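You operate a simulated robot arm through the tools that you are given. There is no shell and no other tool.

Carry out the task below with a simulated robot arm. There is one attempt and no reset: what you move stays moved.

JOB
Swap the camera case's battery for the grey one.
Fine: case off first and on again at the end; the old battery goes into grey stand 1.

It is judged by the outcome, as a careful person would: the job done as asked, and still so three seconds after it is handed in. It fails if anything else is knocked over, pushed out of place, dropped, spilled or broken.

ROBOT AND FRAMES
A 7-joint arm with a two-finger gripper, fixed in place. Base frame: the origin is at the foot of the arm, x ahead of it, y to its left, z up; the work surface is at about z = 780. Readings come in mm, rad, newtons and seconds.
With the tool pointing down near the work surface it reaches from about 340 to 720 mm from the base axis. Its first joint turns from -1.152 to 1.152 rad. Payload 2.45 kg.
The tool frame sits at the grasp point between the pads (the TCP): z along the fingers, y along the line on which they close. The tips reach 26 mm beyond it. Largest opening 96 mm; the body of the gripper starts 69 mm behind the TCP.
Orientation is that of the tool frame in the base frame, as [roll, pitch, yaw] about the fixed x, y, z axes, in that order (R = Rz(yaw) Ry(pitch) Rx(roll)). With the fingers straight down and closing along the base's y, the tool's x points along the base's -x, its y along +y and its z along -z.

CONTROLS
- The arm moves only by the tool move_arm. Its argument "commands" is a list of rows, each a list of 7 numbers: the opening, from 0 (shut) to 1 (fully open), then the shift along the tool's x, y, z in mm, then the turn, a rotation vector about the tool's x, y, z in degrees. In form: [[grip, tx, ty, tz, wx, wy, wz], ...]. A call has 1 to 20 rows; each row is the pose to reach, as a shift and turn from the pose commanded when the call began, along the tool's axes at that moment. Each row takes 0.2 s and may step no farther than 50 mm and 0.15 rad from the row before; otherwise, or with a gripper value out of range, the whole call is refused. Where a pose cannot be reached the arm comes as near as it can. A force on the tool above 90 N (or 10 N above the force at the start of the call, whichever is more), or a blocked arm, ends the call early, and 0.2 s more pass. The fingers move at their own pace and stop on an object; they squeeze with about 40 N. The grip force told is the motor's: it shows also when the fingers shut on nothing. Time passes only in rows, and 0.2 s behind the last, so rows that repeat a pose let the fingers close. It gives the time, the measured TCP pose, the force on the tool (base axes), the opening and the grip force at its end, in the units of the frame above (readings bear some noise), with the torque about the TCP (base axes, N m) and any sound that the robot's microphone picked up, and new pictures: "show" is both (left out), scene, wrist or none.
- Cameras (640 x 400 px; columns grow to the right, rows downward): "scene" is fixed at [173, -388, 1422.2]; the picture's right is [0.81, -0.59, 0.00], its down [-0.35, -0.48, -0.81] and it looks along [0.47, 0.65, -0.59] (base axes); focal length 272 px, centre (320, 200). "wrist" rides on the gripper at [82, 3, -98] in the tool frame; the picture's right is [-0.04, 1.00, 0.00], its down [-0.73, -0.03, -0.68] and it looks along [-0.68, -0.03, 0.73] (tool axes); focal length 256 px, centre (320, 200). There is no depth. A picture from a camera that has moved, and an enlarged one, comes with that camera's place and axes in the base frame and with its lens. The place of the scene camera against the robot may be out by one fixed shift of up to 18 mm in any direction.
- inspect(camera, box): a new picture of the part [left, top, right, bottom] of that camera's present view, enlarged. It takes no simulated time.
- finish_job(): hands the job in; it is judged then, once.

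Nothing tells you positions but the pictures and the camera data. Unless the task says otherwise, let go and move clear before handing in.

The tools are called after ">>>" as a command line: name --pt "numbers of a row" for each row, then --argument value for the rest, lists and objects as JSON in quotes. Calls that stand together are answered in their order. move_arm: Moves the arm, as the interface text tells. Its arguments: {"type":"object","properties":{"commands":{"type":"array"},"show":{"type":"string","enum":["both","scene","wrist","none"]}},"required":["commands"]} The other tools are called the same way: inspect (camera, box) takes an enlarged picture of a part of a camera's view; finish_job () hands the job in.

At the start:

```text
time: 0.0
ee_pos: [448.8, 25.8, 1248.1]
orientation: [3.141, -0.001, -3.14]
ft_force: [0.3, 0.1, 0.4]
moment: [-0.01, -0.02, 0.02]
grip_width: 96.1
finger_force: 0.0
```

scene: 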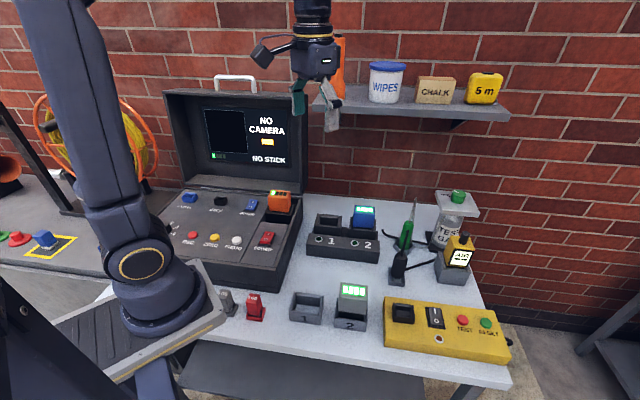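
wrist: 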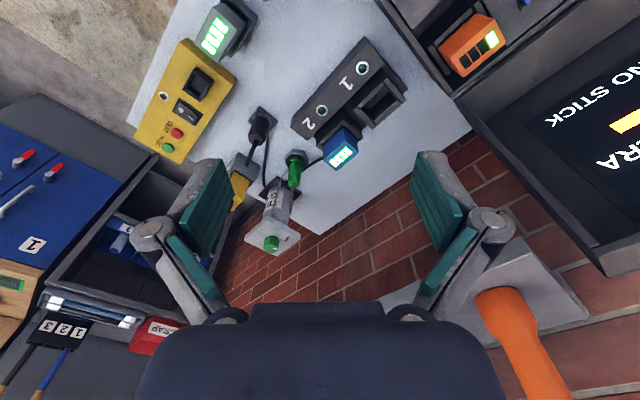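

I see a work table with a camera control case (screen reading "NO CAMERA"), an orange battery in it, a blue battery in a dark two-bay holder, and grey stands 1 and 2 with a grey battery in stand 2. I'll zoom in before doing anything.

>>> inspect --camera "scene" --box '[150, 80, 310, 180]'

>>> inspect --camera "scene" --box '[150, 180, 310, 280]'

>>> inspect --camera "scene" --box '[260, 260, 420, 360]'

>>> inspect --camera "scene" --box '[290, 180, 450, 280]'

>>> inspect --camera "scene" --box '[370, 270, 530, 370]'

>>> inspect --camera "scene" --box '[0, 150, 240, 300]'

```text
4.00 times, centred on (230, 130) of scene
camera zoom: at [173.0, -388.0, 1422.2], right [0.81, -0.59, 0.0], down [-0.35, -0.48, -0.81], along [0.47, 0.65, -0.59], focal length 1090 px, centre (680, 480)
```

zoom: 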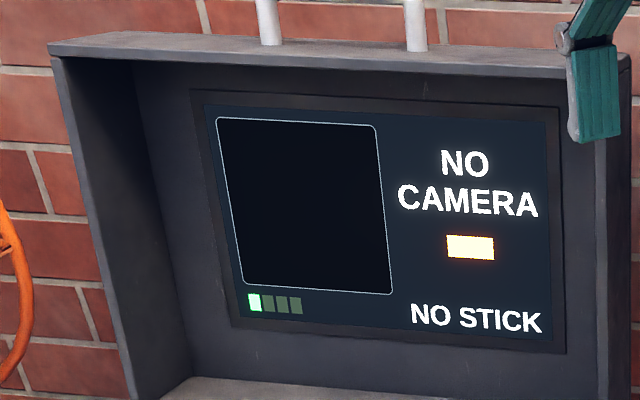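

```text
4.00 times, centred on (230, 230) of scene
camera zoom: at [173.0, -388.0, 1422.2], right [0.81, -0.59, 0.0], down [-0.35, -0.48, -0.81], along [0.47, 0.65, -0.59], focal length 1090 px, centre (680, 80)
```

zoom: 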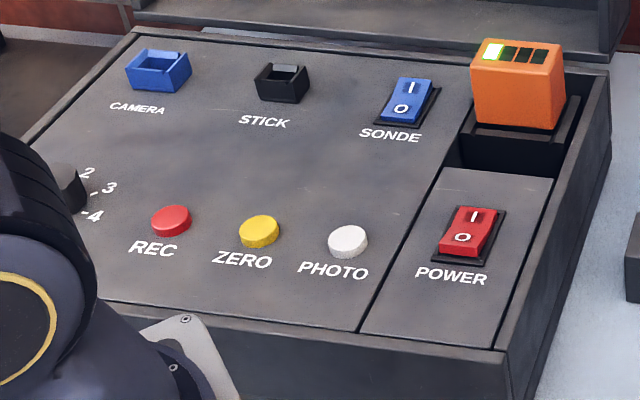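

```text
4.00 times, centred on (340, 310) of scene
camera zoom: at [173.0, -388.0, 1422.2], right [0.81, -0.59, 0.0], down [-0.35, -0.48, -0.81], along [0.47, 0.65, -0.59], focal length 1090 px, centre (240, -240)
```

zoom: 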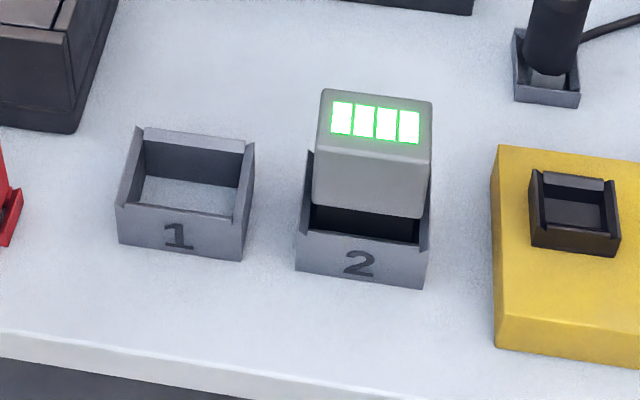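

```text
4.00 times, centred on (370, 230) of scene
camera zoom: at [173.0, -388.0, 1422.2], right [0.81, -0.59, 0.0], down [-0.35, -0.48, -0.81], along [0.47, 0.65, -0.59], focal length 1090 px, centre (120, 80)
```

zoom: 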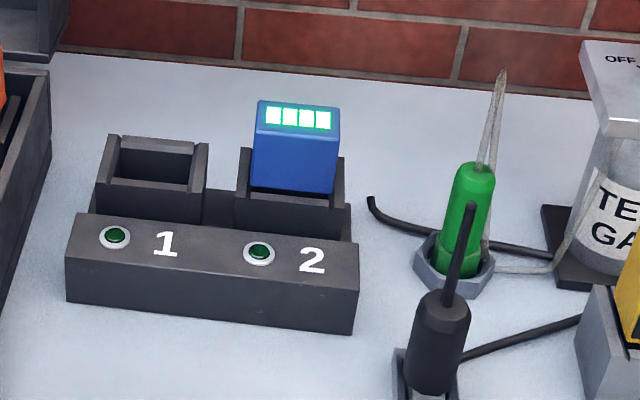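

```text
4.00 times, centred on (450, 320) of scene
camera zoom: at [173.0, -388.0, 1422.2], right [0.81, -0.59, 0.0], down [-0.35, -0.48, -0.81], along [0.47, 0.65, -0.59], focal length 1090 px, centre (-200, -280)
```

zoom: 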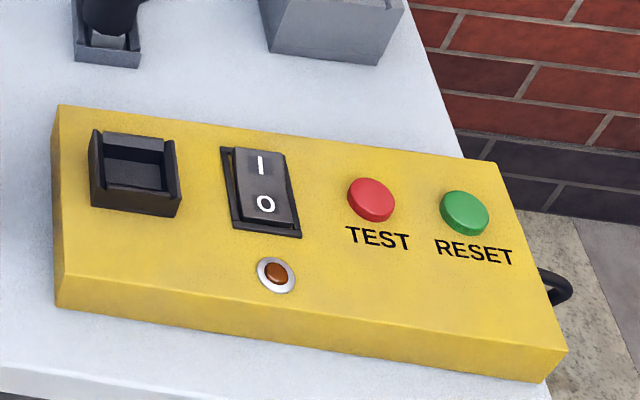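

```text
2.67 times, centred on (120, 225) of scene
camera zoom: at [173.0, -388.0, 1422.2], right [0.81, -0.59, 0.0], down [-0.35, -0.48, -0.81], along [0.47, 0.65, -0.59], focal length 727 px, centre (853, 133)
```

zoom: 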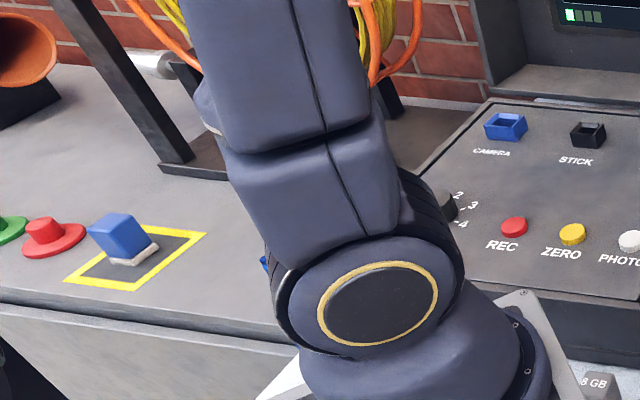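

The "POWER" rocker sits at the case's front right, with the orange (low-charge) battery behind it; the full grey battery is in stand 2 and stand 1 is empty. I'll turn the gripper to line up with the table and get a closer calibrated view with the wrist camera.

>>> move_arm --pt "1 10 5 14 0 0 -8" --pt "1 25 11 30 0 0 -16" --pt "1 40 17 48 0 0 -24" --pt "1 55 23 66 0 0 -32" --pt "1 68 29 82 0 0 -40" --pt "1 79 34 98 0 0 -48" --pt "1 79 34 98 0 0 -48" --show "both"

```text
time: 1.6
ee_pos: [369.3, 60.8, 1149.0]
orientation: [-3.142, 0.0, -2.301]
ft_force: [-0.4, 0.3, 0.0]
moment: [-0.03, 0.03, 0.02]
grip_width: 96.0
finger_force: 0.0
camera wrist: at [312.7, 1.8, 1247.6], right [-0.72, 0.7, 0.0], down [0.51, 0.53, 0.68], along [0.47, 0.49, -0.73], focal length 256 px, centre (320, 200)
```

scene: 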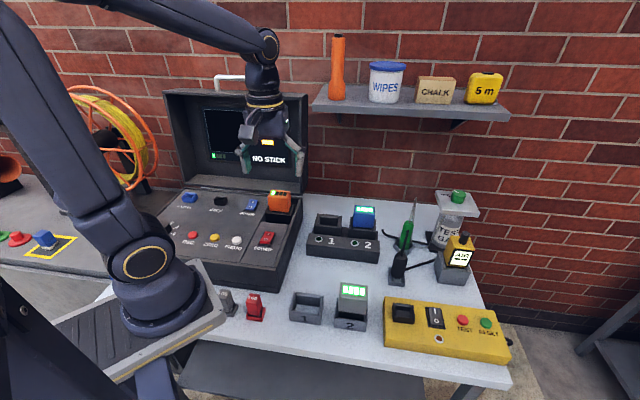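
wrist: 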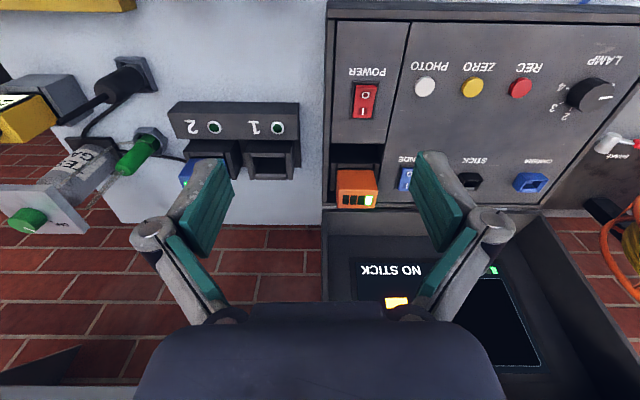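

The wrist view is well aligned with the table. I'll zoom in on the case and chargers to measure them.

>>> inspect --camera "wrist" --box '[310, 0, 470, 100]'

>>> inspect --camera "wrist" --box '[310, 120, 470, 220]'

>>> inspect --camera "scene" --box '[230, 180, 310, 230]'

>>> inspect --camera "scene" --box '[320, 270, 400, 320]'

>>> inspect --camera "scene" --box '[200, 270, 320, 345]'

```text
4.00 times, centred on (390, 50) of wrist
camera zoom: at [312.7, 1.8, 1247.6], right [-0.72, 0.7, 0.0], down [0.51, 0.53, 0.68], along [0.47, 0.49, -0.73], focal length 1024 px, centre (40, 800)
```

zoom: 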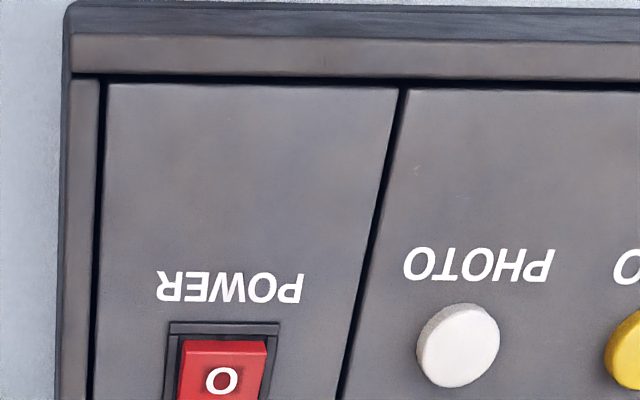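

```text
4.00 times, centred on (390, 170) of wrist
camera zoom: at [312.7, 1.8, 1247.6], right [-0.72, 0.7, 0.0], down [0.51, 0.53, 0.68], along [0.47, 0.49, -0.73], focal length 1024 px, centre (40, 320)
```

zoom: 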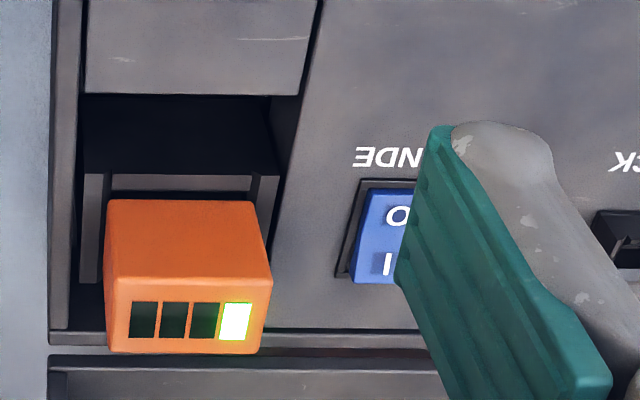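

```text
8.00 times, centred on (270, 205) of scene
camera zoom: at [173.0, -388.0, 1422.2], right [0.81, -0.59, 0.0], down [-0.35, -0.48, -0.81], along [0.47, 0.65, -0.59], focal length 2180 px, centre (720, 160)
```

zoom: 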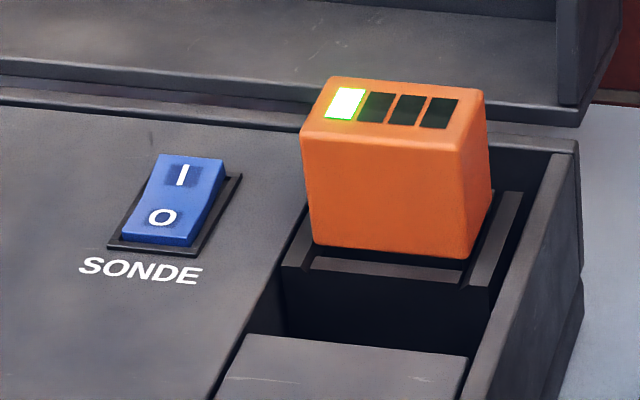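

```text
8.00 times, centred on (360, 295) of scene
camera zoom: at [173.0, -388.0, 1422.2], right [0.81, -0.59, 0.0], down [-0.35, -0.48, -0.81], along [0.47, 0.65, -0.59], focal length 2180 px, centre (0, -560)
```

zoom: 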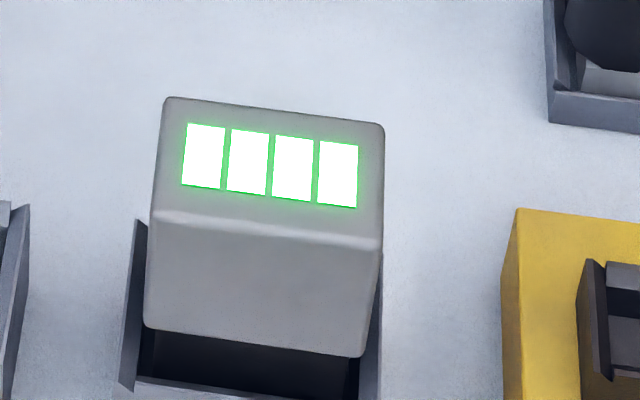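

```text
5.33 times, centred on (260, 308) of scene
camera zoom: at [173.0, -388.0, 1422.2], right [0.81, -0.59, 0.0], down [-0.35, -0.48, -0.81], along [0.47, 0.65, -0.59], focal length 1454 px, centre (640, -373)
```

zoom: 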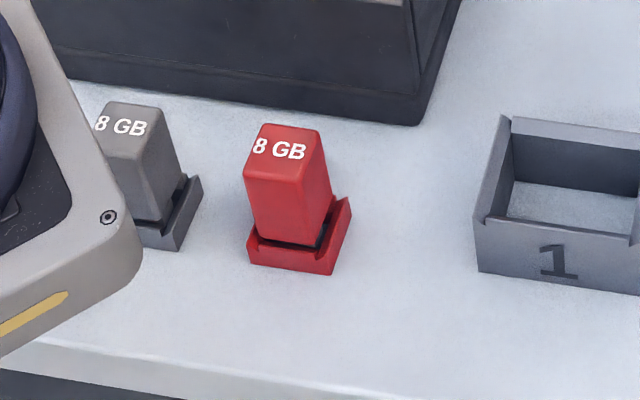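

The batteries look like blocks of about 70 × 43 mm with charge LEDs on top. The orange one sits in a bay at the case's rear right, and the POWER rocker has its O side toward the front. I'm going lower over the bay to measure it closely.

>>> move_arm --pt "1 -32 9 22 0 0 0" --pt "1 -64 18 43 0 0 0" --pt "1 -96 27 65 0 0 0" --pt "1 -128 36 86 0 0 0" --pt "1 -160 45 108 0 0 0" --pt "1 -192 54 129 0 0 0" --pt "1 -192 54 129 0 0 0" --show "both"

>>> inspect --camera "wrist" --box '[240, 40, 400, 140]'

>>> inspect --camera "wrist" --box '[240, 0, 400, 100]'

```text
time: 3.2
ee_pos: [459.5, 240.2, 1019.3]
orientation: [3.141, 0.0, -2.305]
ft_force: [0.1, 0.3, -0.8]
moment: [-0.01, -0.01, 0.03]
grip_width: 96.0
finger_force: 0.1
camera wrist: at [403.4, 180.5, 1118.8], right [-0.72, 0.7, 0.0], down [0.51, 0.53, 0.68], along [0.47, 0.49, -0.73], focal length 256 px, centre (320, 200)
```

scene: 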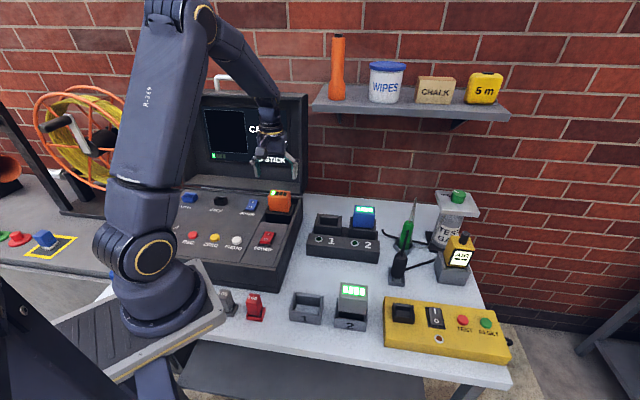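
wrist: 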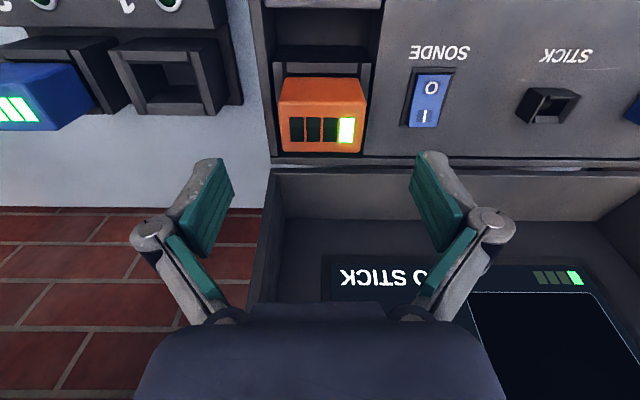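

```text
4.00 times, centred on (320, 90) of wrist
camera zoom: at [403.4, 180.5, 1118.8], right [-0.72, 0.7, 0.0], down [0.51, 0.53, 0.68], along [0.47, 0.49, -0.73], focal length 1024 px, centre (320, 640)
```

zoom: 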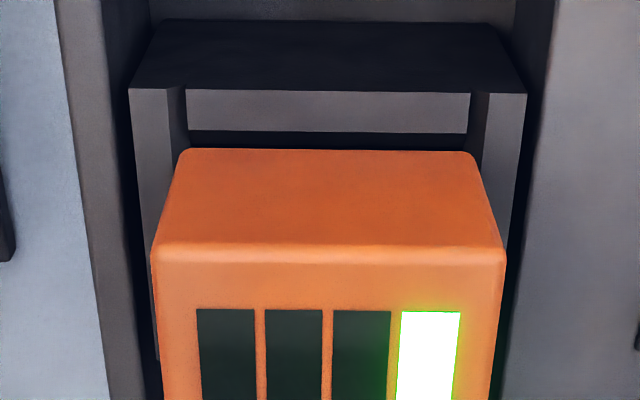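

```text
4.00 times, centred on (320, 50) of wrist
camera zoom: at [403.4, 180.5, 1118.8], right [-0.72, 0.7, 0.0], down [0.51, 0.53, 0.68], along [0.47, 0.49, -0.73], focal length 1024 px, centre (320, 800)
```

zoom: 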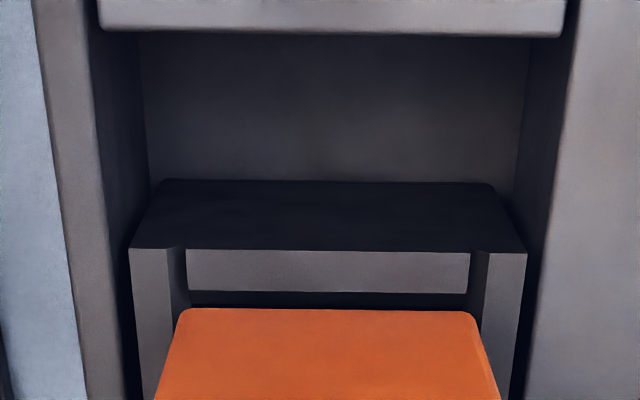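

The orange battery head measures about 61 × 41 mm and spans roughly z 890–942; it sits in a cradle whose top is near z 882. I'm checking a few more features for the panel height before going lower.

>>> inspect --camera "wrist" --box '[360, 0, 520, 100]'

>>> inspect --camera "wrist" --box '[360, 60, 520, 160]'

>>> inspect --camera "wrist" --box '[240, 90, 400, 190]'

>>> inspect --camera "wrist" --box '[80, 0, 280, 125]'

```text
4.00 times, centred on (440, 50) of wrist
camera zoom: at [403.4, 180.5, 1118.8], right [-0.72, 0.7, 0.0], down [0.51, 0.53, 0.68], along [0.47, 0.49, -0.73], focal length 1024 px, centre (-160, 800)
```

zoom: 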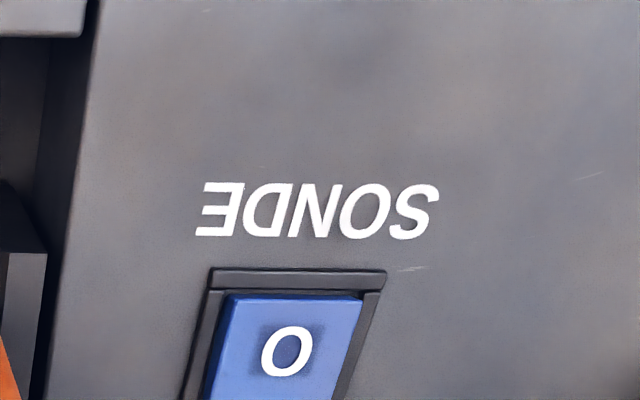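

```text
4.00 times, centred on (440, 110) of wrist
camera zoom: at [403.4, 180.5, 1118.8], right [-0.72, 0.7, 0.0], down [0.51, 0.53, 0.68], along [0.47, 0.49, -0.73], focal length 1024 px, centre (-160, 560)
```

zoom: 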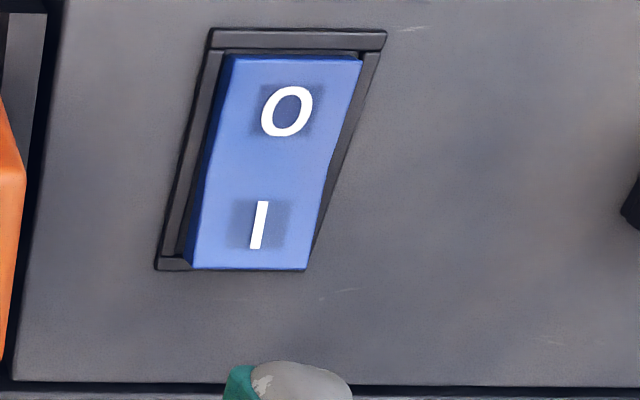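

```text
4.00 times, centred on (320, 140) of wrist
camera zoom: at [403.4, 180.5, 1118.8], right [-0.72, 0.7, 0.0], down [0.51, 0.53, 0.68], along [0.47, 0.49, -0.73], focal length 1024 px, centre (320, 440)
```

zoom: 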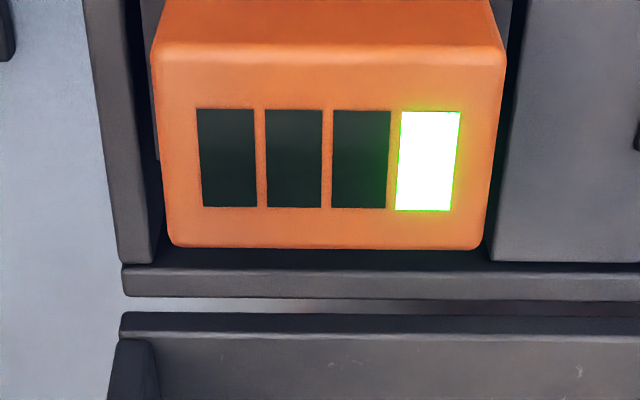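

```text
3.20 times, centred on (180, 62) of wrist
camera zoom: at [403.4, 180.5, 1118.8], right [-0.72, 0.7, 0.0], down [0.51, 0.53, 0.68], along [0.47, 0.49, -0.73], focal length 819 px, centre (768, 640)
```

zoom: 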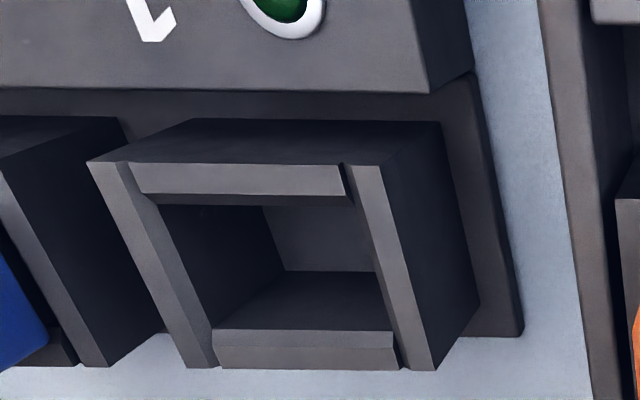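

The POWER panel surface is at about z 884, and the case turns out to be about 3.5° clockwise of the tool. I'm correcting the yaw and moving above the POWER rocker to locate it precisely.

>>> move_arm --pt "0.5 42 2 10 0 0 1.2" --pt "0 84 4 20 0 0 2.4" --pt "0 124 6.5 31 0 0 3.5" --pt "0 124 6.5 31 0 0 3.5" --pt "0 124 6.5 31 0 0 3.5" --pt "0 124 6.5 31 0 0 3.5" --show "wrist"

>>> inspect --camera "wrist" --box '[240, 40, 400, 140]'

```text
time: 4.6
ee_pos: [371.0, 149.8, 987.5]
orientation: [-3.141, -0.001, -2.364]
ft_force: [1.0, -0.5, -0.2]
moment: [0.01, 0.02, 0.01]
grip_width: 0.0
finger_force: 27.6
camera wrist: at [310.8, 93.8, 1086.1], right [-0.67, 0.74, 0.0], down [0.54, 0.49, 0.68], along [0.5, 0.46, -0.73], focal length 256 px, centre (320, 200)
```

wrist: 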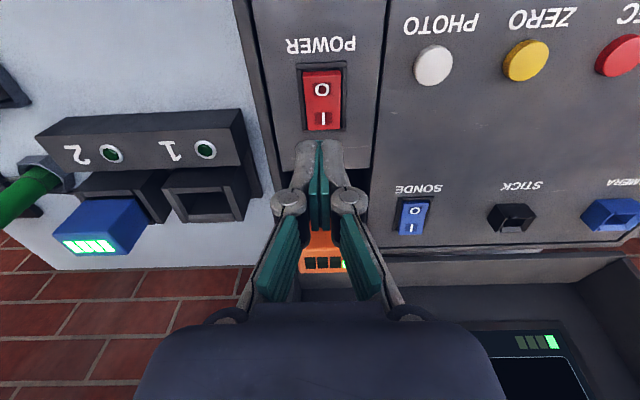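

```text
4.00 times, centred on (320, 90) of wrist
camera zoom: at [310.8, 93.8, 1086.1], right [-0.67, 0.74, 0.0], down [0.54, 0.49, 0.68], along [0.5, 0.46, -0.73], focal length 1024 px, centre (320, 640)
```

zoom: 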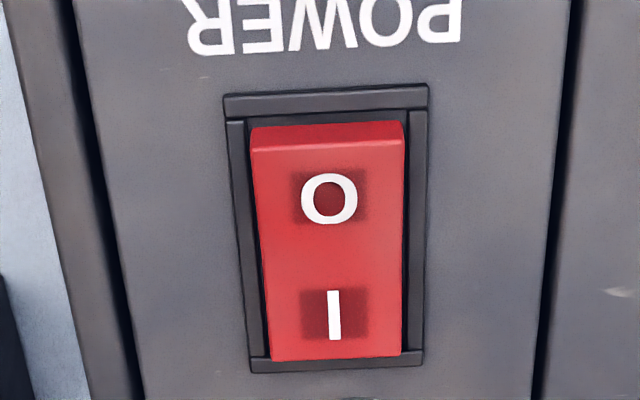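

The rocker is directly under the TCP: bezel about 37 × 55 mm, with the O half raised at the front (so it is on now). I'm moving the shut fingertips over the O half, just above it.

>>> move_arm --pt "0 8 1.5 30 0 0 0" --pt "0 15 1.5 60 0 0 0" --pt "0 15 1.5 60 0 0 0" --show "wrist"

>>> inspect --camera "wrist" --box '[240, 80, 400, 180]'

>>> inspect --camera "scene" --box '[220, 190, 320, 252]'

```text
time: 5.4
ee_pos: [359.3, 139.8, 930.7]
orientation: [-3.141, 0.0, -2.365]
ft_force: [0.6, -0.2, 0.5]
moment: [0.0, 0.01, 0.0]
grip_width: 0.1
finger_force: 28.8
camera wrist: at [299.1, 83.9, 1029.5], right [-0.67, 0.74, 0.0], down [0.54, 0.49, 0.68], along [0.5, 0.46, -0.73], focal length 256 px, centre (320, 200)
```

wrist: 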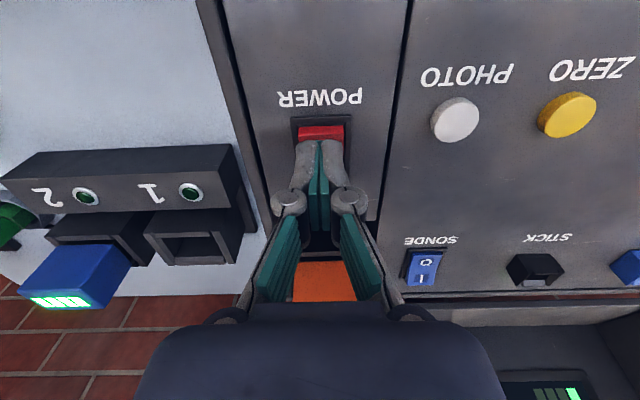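

```text
4.00 times, centred on (320, 130) of wrist
camera zoom: at [299.1, 83.9, 1029.5], right [-0.67, 0.74, 0.0], down [0.54, 0.49, 0.68], along [0.5, 0.46, -0.73], focal length 1024 px, centre (320, 480)
```

zoom: 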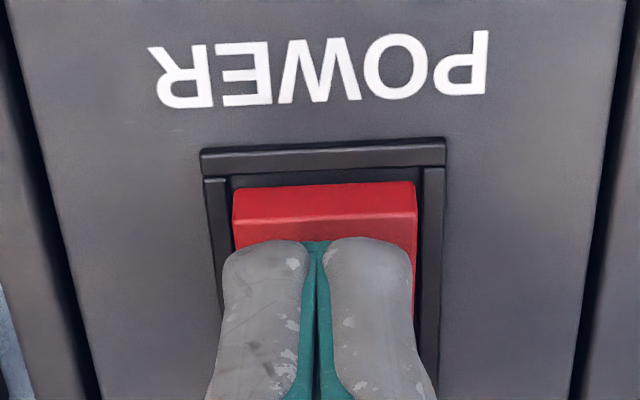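

```text
6.40 times, centred on (270, 221) of scene
camera zoom: at [173.0, -388.0, 1422.2], right [0.81, -0.59, 0.0], down [-0.35, -0.48, -0.81], along [0.47, 0.65, -0.59], focal length 1744 px, centre (640, 66)
```

zoom: 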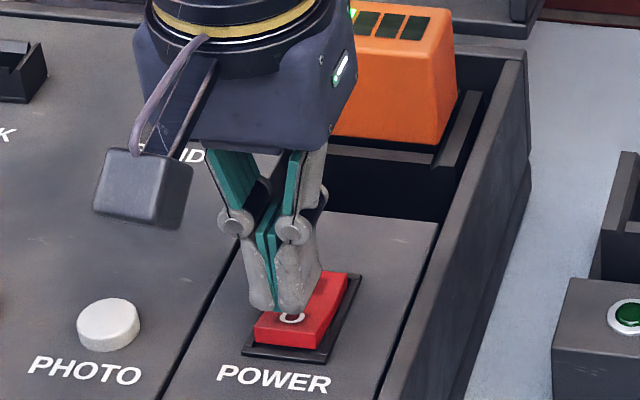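

The fingertips are centred over the O half, a few millimetres above. I'm pressing down in small steps while watching the force.

>>> move_arm --pt "0 0 0 2 0 0 0" --pt "0 0 0 4 0 0 0" --pt "0 0 0 6 0 0 0" --show "none"

```text
time: 6.2
ee_pos: [358.4, 140.2, 924.4]
orientation: [-3.14, 0.0, -2.366]
ft_force: [-0.2, -0.1, 0.2]
moment: [-0.02, 0.01, 0.0]
grip_width: 0.1
finger_force: 28.6
```

>>> move_arm --pt "0 0 0 1.5 0 0 0" --pt "0 0 0 3 0 0 0" --pt "0 0 0 4 0 0 0" --show "wrist"

>>> inspect --camera "wrist" --box '[240, 80, 400, 180]'

>>> inspect --camera "scene" --box '[220, 190, 320, 252]'

```text
time: 7.0
ee_pos: [358.3, 141.6, 918.7]
orientation: [3.141, -0.001, -2.364]
ft_force: [-0.6, 0.2, -0.7]
moment: [0.03, -0.01, -0.03]
grip_width: 0.0
finger_force: 28.5
camera wrist: at [298.9, 86.3, 1019.6], right [-0.67, 0.74, 0.0], down [0.54, 0.49, 0.68], along [0.5, 0.46, -0.73], focal length 256 px, centre (320, 200)
```

wrist: 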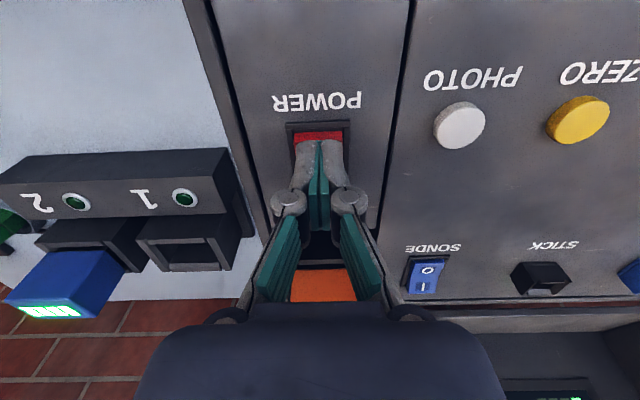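

```text
4.00 times, centred on (320, 130) of wrist
camera zoom: at [298.9, 86.3, 1019.6], right [-0.67, 0.74, 0.0], down [0.54, 0.49, 0.68], along [0.5, 0.46, -0.73], focal length 1024 px, centre (320, 480)
```

zoom: 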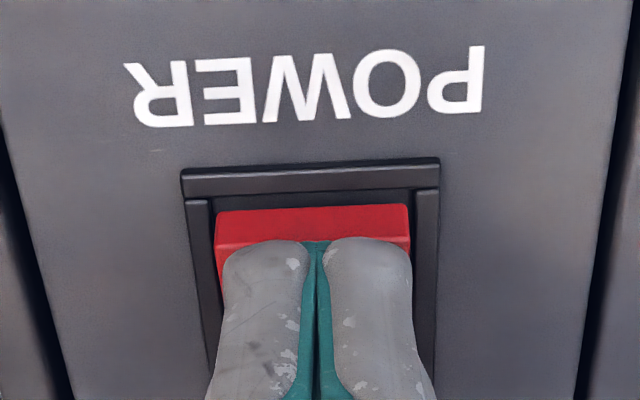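

```text
6.40 times, centred on (270, 221) of scene
camera zoom: at [173.0, -388.0, 1422.2], right [0.81, -0.59, 0.0], down [-0.35, -0.48, -0.81], along [0.47, 0.65, -0.59], focal length 1744 px, centre (640, 66)
```

zoom: 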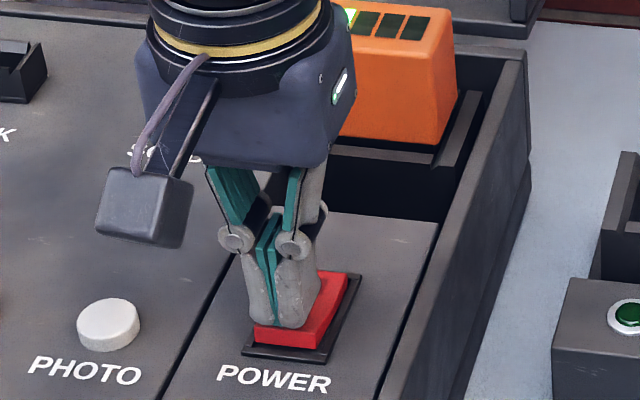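

There's no contact force yet, though the tips are very near the rocker. I'm continuing down in small steps.

>>> move_arm --pt "0 0 0 1.5 0 0 0" --pt "0 0 0 3 0 0 0" --show "none"

```text
time: 7.6
ee_pos: [357.8, 141.9, 917.4]
orientation: [3.139, 0.0, -2.365]
ft_force: [0.0, -0.1, -0.6]
moment: [-0.01, 0.02, 0.02]
grip_width: 0.1
finger_force: 28.3
```

>>> move_arm --pt "0 0 0 1 0 0 0" --pt "0 0 0 2 0 0 0" --show "none"

```text
time: 8.2
ee_pos: [358.5, 141.6, 915.1]
orientation: [3.141, -0.001, -2.365]
ft_force: [-1.4, 0.3, 0.5]
moment: [-0.03, 0.01, 0.0]
grip_width: 6.1
finger_force: 28.1
```

The fingers now read 6 mm apart, which I didn't command, so I'm checking what happened before pressing further.

>>> inspect --camera "wrist" --box '[240, 80, 400, 180]'

>>> inspect --camera "scene" --box '[220, 190, 320, 252]'

```text
4.00 times, centred on (320, 130) of wrist
camera zoom: at [298.5, 86.6, 1013.7], right [-0.67, 0.74, 0.0], down [0.54, 0.49, 0.68], along [0.5, 0.46, -0.73], focal length 1024 px, centre (320, 480)
```

zoom: 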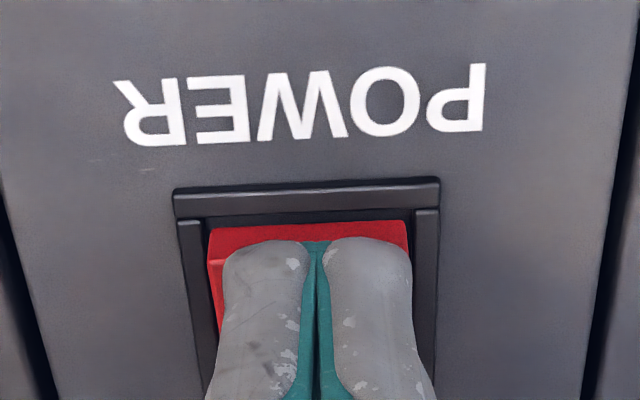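

```text
6.40 times, centred on (270, 221) of scene
camera zoom: at [173.0, -388.0, 1422.2], right [0.81, -0.59, 0.0], down [-0.35, -0.48, -0.81], along [0.47, 0.65, -0.59], focal length 1744 px, centre (640, 66)
```

zoom: 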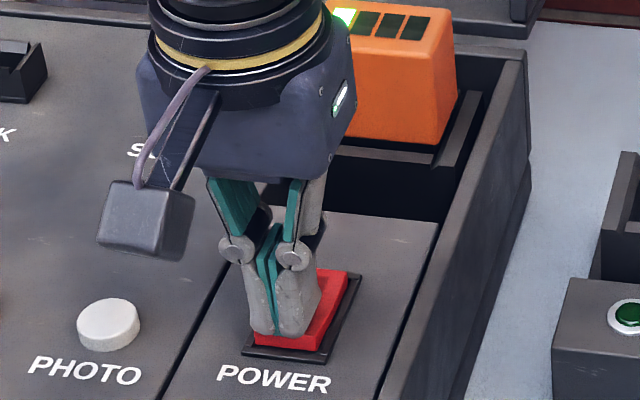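

The picture still shows the fingers shut, so that width was probably a reading glitch. I'm continuing the press by small steps.

>>> move_arm --pt "0 0 0 1 0 0 0" --pt "0 0 0 2 0 0 0" --show "none"

```text
time: 8.8
ee_pos: [358.0, 140.9, 912.4]
orientation: [-3.14, -0.001, -2.364]
ft_force: [-3.0, -2.8, 7.3]
moment: [-0.03, -0.01, 0.0]
grip_width: 6.1
finger_force: 28.2
```

Contact now shows about 7 N. I'm pressing on gently.

>>> move_arm --pt "0 0 0 1 0 0 0" --pt "0 0 0 2 0 0 0" --show "wrist"

>>> inspect --camera "scene" --box '[220, 190, 320, 252]'

```text
time: 9.4
ee_pos: [358.4, 140.6, 911.9]
orientation: [-3.14, 0.002, -2.366]
ft_force: [-19.4, -11.1, 81.6]
moment: [0.41, -0.16, -0.04]
grip_width: 6.0
finger_force: 28.7
camera wrist: at [298.0, 86.6, 1011.1], right [-0.67, 0.74, 0.0], down [0.54, 0.49, 0.68], along [0.5, 0.46, -0.73], focal length 256 px, centre (320, 200)
```

wrist: 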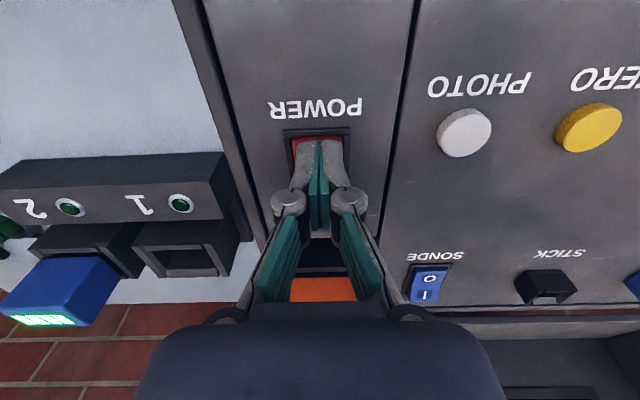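

```text
6.40 times, centred on (270, 221) of scene
camera zoom: at [171.5, -388.7, 1422.2], right [0.81, -0.59, 0.0], down [-0.34, -0.48, -0.81], along [0.47, 0.65, -0.59], focal length 1744 px, centre (640, 66)
```

zoom: 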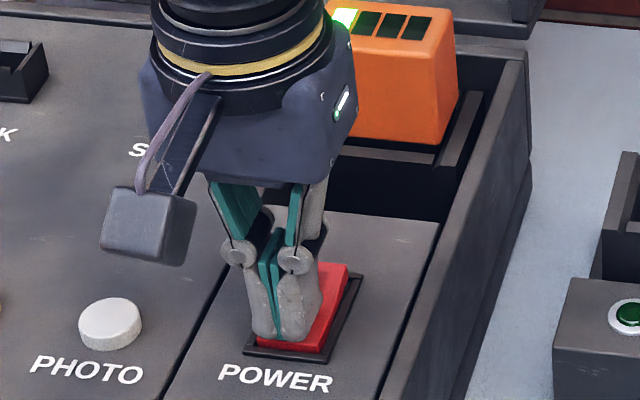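

Force rose to about 80 N, so the rocker has bottomed out or toggled. I'm backing off and checking the rocker and screen.

>>> move_arm --pt "0 0 0 -4 0 0 0" --pt "0 0 0 -15 0 0 0" --pt "0 0 0 -50 0 0 0" --pt "0 0 0 -75 0 0 0" --pt "0 0 0 -75 0 0 0" --show "both"

>>> inspect --camera "wrist" --box '[240, 40, 400, 140]'

>>> inspect --camera "scene" --box '[150, 80, 310, 180]'

```text
time: 10.6
ee_pos: [359.8, 142.0, 985.3]
orientation: [3.141, 0.001, -2.367]
ft_force: [0.3, 0.4, -0.5]
moment: [0.02, 0.03, -0.01]
grip_width: 0.2
finger_force: 28.6
camera wrist: at [299.8, 86.5, 1084.9], right [-0.67, 0.74, 0.0], down [0.54, 0.49, 0.68], along [0.5, 0.46, -0.73], focal length 256 px, centre (320, 200)
```

scene: 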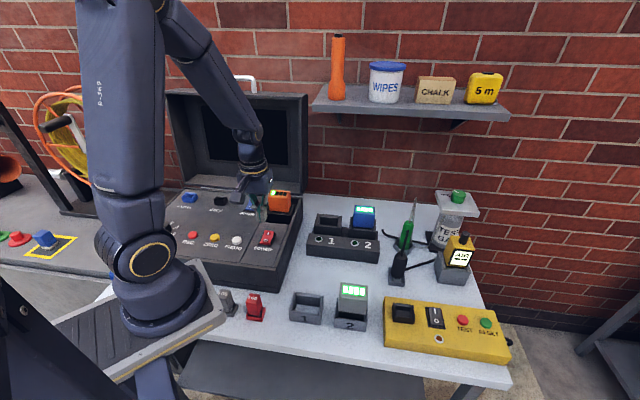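
wrist: 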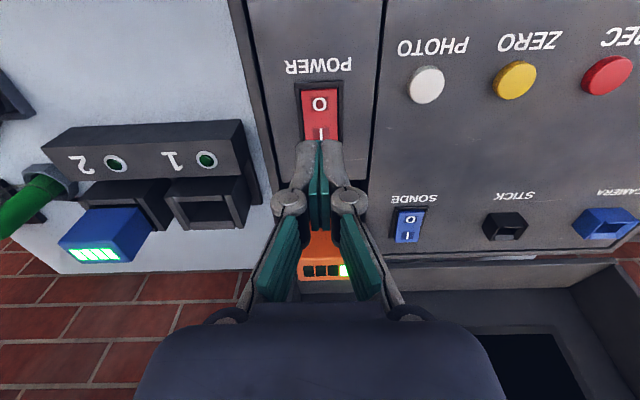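

```text
4.00 times, centred on (320, 90) of wrist
camera zoom: at [299.8, 86.5, 1084.9], right [-0.67, 0.74, 0.0], down [0.54, 0.49, 0.68], along [0.5, 0.46, -0.73], focal length 1024 px, centre (320, 640)
```

zoom: 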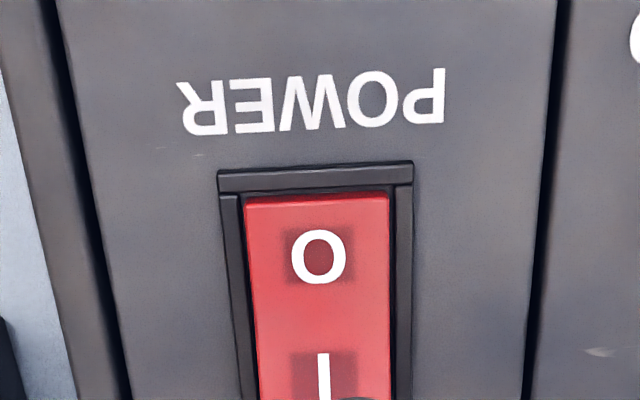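

```text
4.00 times, centred on (230, 130) of scene
camera zoom: at [173.0, -388.0, 1422.2], right [0.81, -0.59, 0.0], down [-0.35, -0.48, -0.81], along [0.47, 0.65, -0.59], focal length 1090 px, centre (680, 480)
```

zoom: 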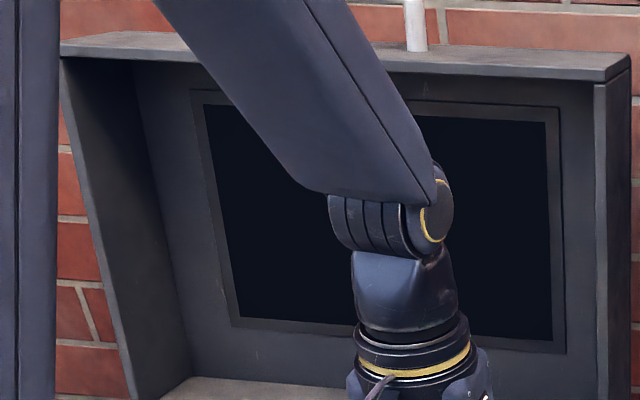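

The case is off: O is pressed and the screen is dark. Next I'm moving over the orange battery with the gripper open to line up the grasp.

>>> move_arm --pt "0.3 -30 0 -14 0 0 0" --pt "0.7 -70 0 -24 0 0 0" --pt "1 -110 0 -24 0 0 0" --pt "1 -150 0 -24 0 0 0" --pt "1 -150 0 -24 0 0 0" --pt "1 -150 0 -24 0 0 0" --show "wrist"

>>> inspect --camera "wrist" --box '[240, 40, 400, 140]'

>>> inspect --camera "wrist" --box '[240, 120, 400, 220]'

```text
time: 12.0
ee_pos: [466.6, 246.9, 1007.5]
orientation: [-3.14, -0.001, -2.365]
ft_force: [0.2, 0.3, 0.5]
moment: [-0.01, 0.0, 0.03]
grip_width: 95.9
finger_force: 0.0
camera wrist: at [407.0, 191.3, 1107.3], right [-0.67, 0.74, 0.0], down [0.54, 0.49, 0.68], along [0.5, 0.46, -0.73], focal length 256 px, centre (320, 200)
```

wrist: 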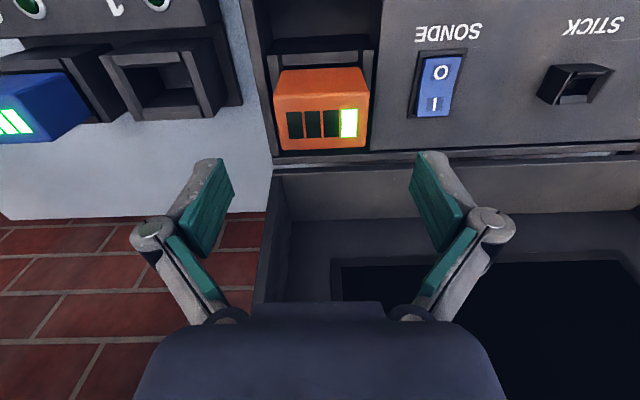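

```text
4.00 times, centred on (320, 90) of wrist
camera zoom: at [407.0, 191.3, 1107.3], right [-0.67, 0.74, 0.0], down [0.54, 0.49, 0.68], along [0.5, 0.46, -0.73], focal length 1024 px, centre (320, 640)
```

zoom: 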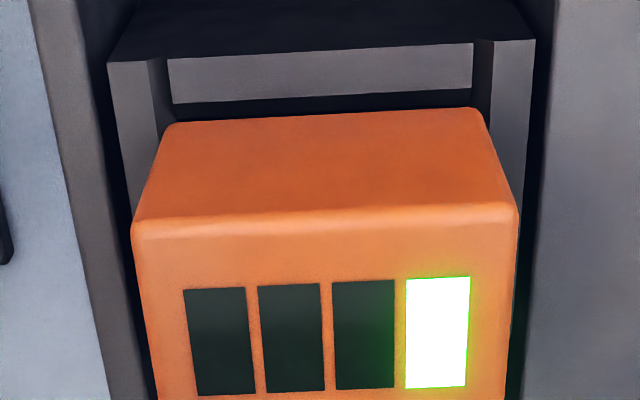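

```text
4.00 times, centred on (320, 170) of wrist
camera zoom: at [407.0, 191.3, 1107.3], right [-0.67, 0.74, 0.0], down [0.54, 0.49, 0.68], along [0.5, 0.46, -0.73], focal length 1024 px, centre (320, 320)
```

zoom: 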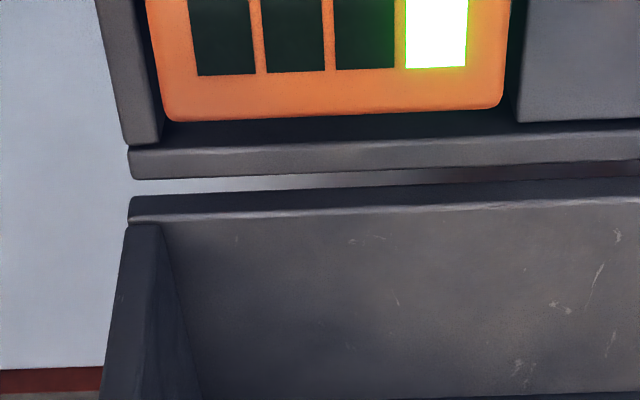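

The battery is centred within 1 mm and aligned with the gripper. I'm lowering to grip its head (tips at about z 894, clear of the panel at 883) and closing.

>>> move_arm --pt "1 0 1 30 0 0 0" --pt "1 0 1 60 0 0 0" --pt "1 0 1 80 0 0 0" --pt "1 0 1 89 0 0 0" --pt "1 0 1 89 0 0 0" --show "both"

>>> inspect --camera "scene" --box '[220, 170, 320, 232]'

```text
time: 13.2
ee_pos: [463.8, 248.2, 918.4]
orientation: [-3.141, 0.0, -2.365]
ft_force: [-0.5, 0.4, 0.5]
moment: [0.01, 0.02, -0.01]
grip_width: 96.2
finger_force: 0.1
camera wrist: at [404.8, 192.5, 1018.2], right [-0.67, 0.74, 0.0], down [0.54, 0.49, 0.68], along [0.5, 0.46, -0.73], focal length 256 px, centre (320, 200)
```

scene: 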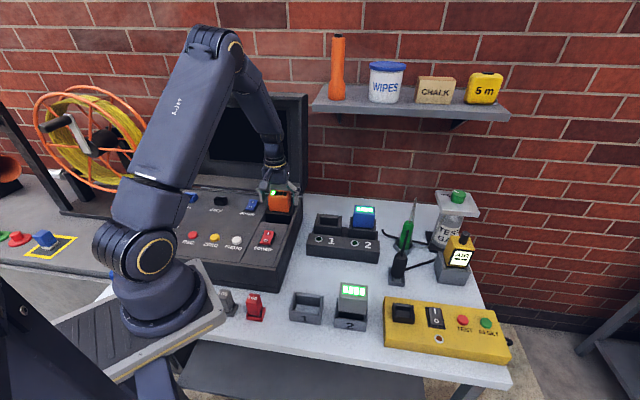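
wrist: 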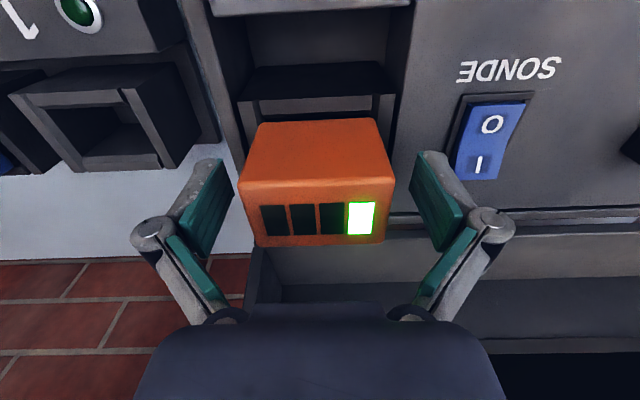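

```text
6.40 times, centred on (270, 201) of scene
camera zoom: at [173.0, -388.0, 1422.2], right [0.81, -0.59, 0.0], down [-0.35, -0.48, -0.81], along [0.47, 0.65, -0.59], focal length 1744 px, centre (640, 194)
```

zoom: 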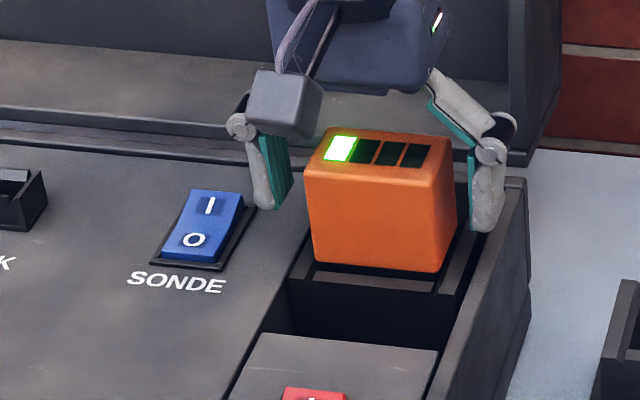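

The fingers straddle the battery evenly. I'm closing on it now.

>>> move_arm --pt "0.5 0 0 0 0 0 0" --pt "0.3 0 0 0 0 0 0" --pt "0.3 0 0 0 0 0 0" --pt "0.3 0 0 0 0 0 0" --pt "0.3 0 0 0 0 0 0" --show "wrist"

```text
time: 14.4
ee_pos: [465.6, 248.5, 919.9]
orientation: [-3.14, 0.0, -2.365]
ft_force: [4.2, -5.8, 5.4]
moment: [-0.46, -0.21, 0.18]
grip_width: 63.4
finger_force: 39.8
camera wrist: at [405.4, 192.0, 1018.7], right [-0.67, 0.74, 0.0], down [0.54, 0.49, 0.68], along [0.5, 0.46, -0.73], focal length 256 px, centre (320, 200)
```

wrist: 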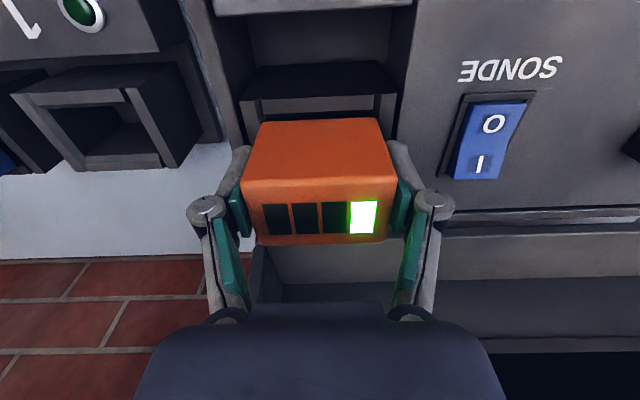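

The grip is firm at 63 mm. I'm lifting straight up slowly, watching for any resistance.

>>> move_arm --pt "0.3 0 -0.8 -3 0 0 0" --pt "0.3 0 -0.8 -8 0 0 0" --pt "0.3 0 -0.8 -15 0 0 0" --show "wrist"

```text
time: 15.2
ee_pos: [465.3, 247.8, 934.6]
orientation: [3.14, -0.002, -2.365]
ft_force: [-0.3, 0.3, -4.2]
moment: [0.01, -0.01, 0.03]
grip_width: 63.8
finger_force: 39.6
camera wrist: at [405.4, 192.7, 1034.4], right [-0.67, 0.74, 0.0], down [0.54, 0.49, 0.68], along [0.5, 0.46, -0.73], focal length 256 px, centre (320, 200)
```

wrist: 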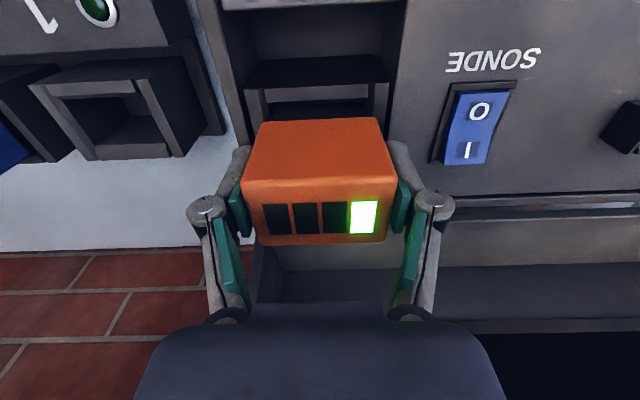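

It lifts freely and weighs about 4 N. I'm raising it well clear so I can see its underside and the empty cradle.

>>> move_arm --pt "0.3 0 0 -20 0 0 0" --pt "0.3 0 0 -50 0 0 0" --pt "0.3 0 0 -85 0 0 0" --pt "0.3 0 0 -120 0 0 0" --pt "0.3 0 0 -120 0 0 0" --show "both"

>>> inspect --camera "scene" --box '[220, 130, 320, 192]'

>>> inspect --camera "wrist" --box '[220, 0, 420, 125]'

>>> inspect --camera "scene" --box '[230, 180, 310, 230]'

```text
time: 16.4
ee_pos: [464.7, 248.6, 1057.9]
orientation: [3.141, -0.001, -2.365]
ft_force: [-0.2, -0.2, -3.8]
moment: [0.04, -0.01, -0.01]
grip_width: 63.3
finger_force: 40.0
camera wrist: at [405.1, 192.9, 1156.1], right [-0.67, 0.74, 0.0], down [0.54, 0.49, 0.68], along [0.5, 0.46, -0.73], focal length 256 px, centre (320, 200)
```

scene: 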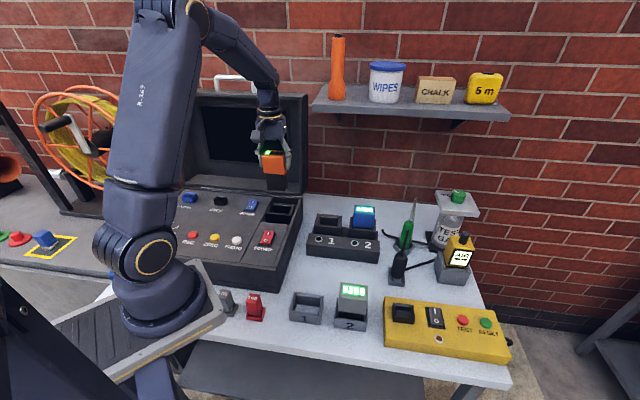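
wrist: 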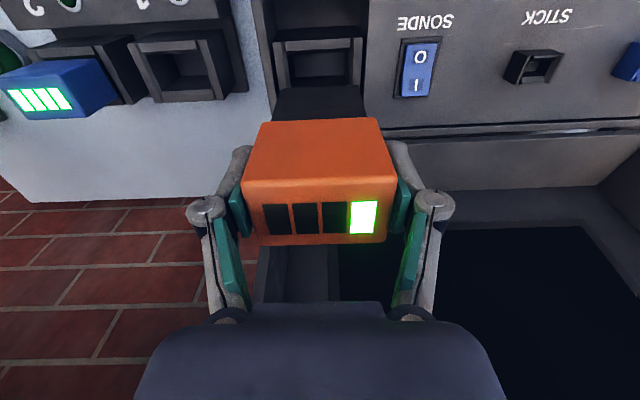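

```text
6.40 times, centred on (270, 161) of scene
camera zoom: at [173.1, -388.0, 1422.2], right [0.81, -0.59, 0.0], down [-0.35, -0.48, -0.81], along [0.47, 0.65, -0.59], focal length 1744 px, centre (640, 450)
```

zoom: 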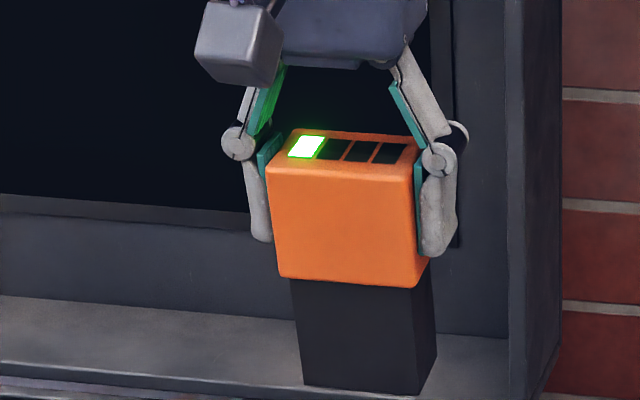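

```text
3.20 times, centred on (320, 62) of wrist
camera zoom: at [405.1, 192.9, 1156.1], right [-0.67, 0.74, 0.0], down [0.54, 0.49, 0.68], along [0.5, 0.46, -0.73], focal length 819 px, centre (320, 640)
```

zoom: 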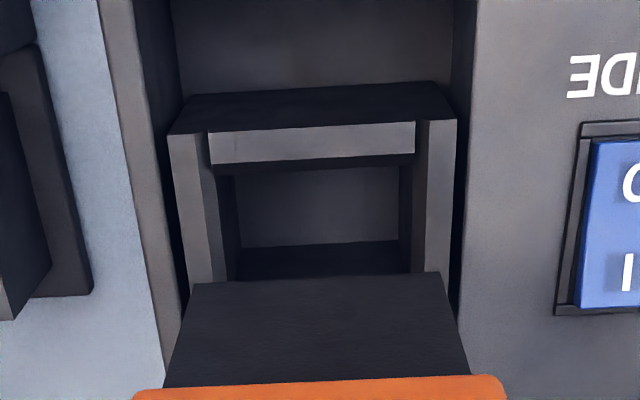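

```text
8.00 times, centred on (270, 205) of scene
camera zoom: at [173.1, -388.0, 1422.2], right [0.81, -0.59, 0.0], down [-0.35, -0.48, -0.81], along [0.47, 0.65, -0.59], focal length 2180 px, centre (720, 160)
```

zoom: 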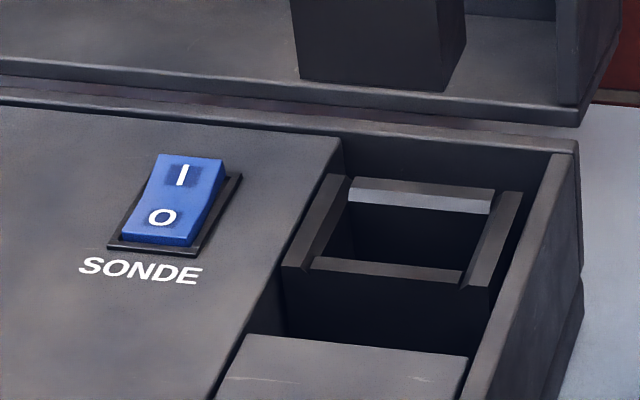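

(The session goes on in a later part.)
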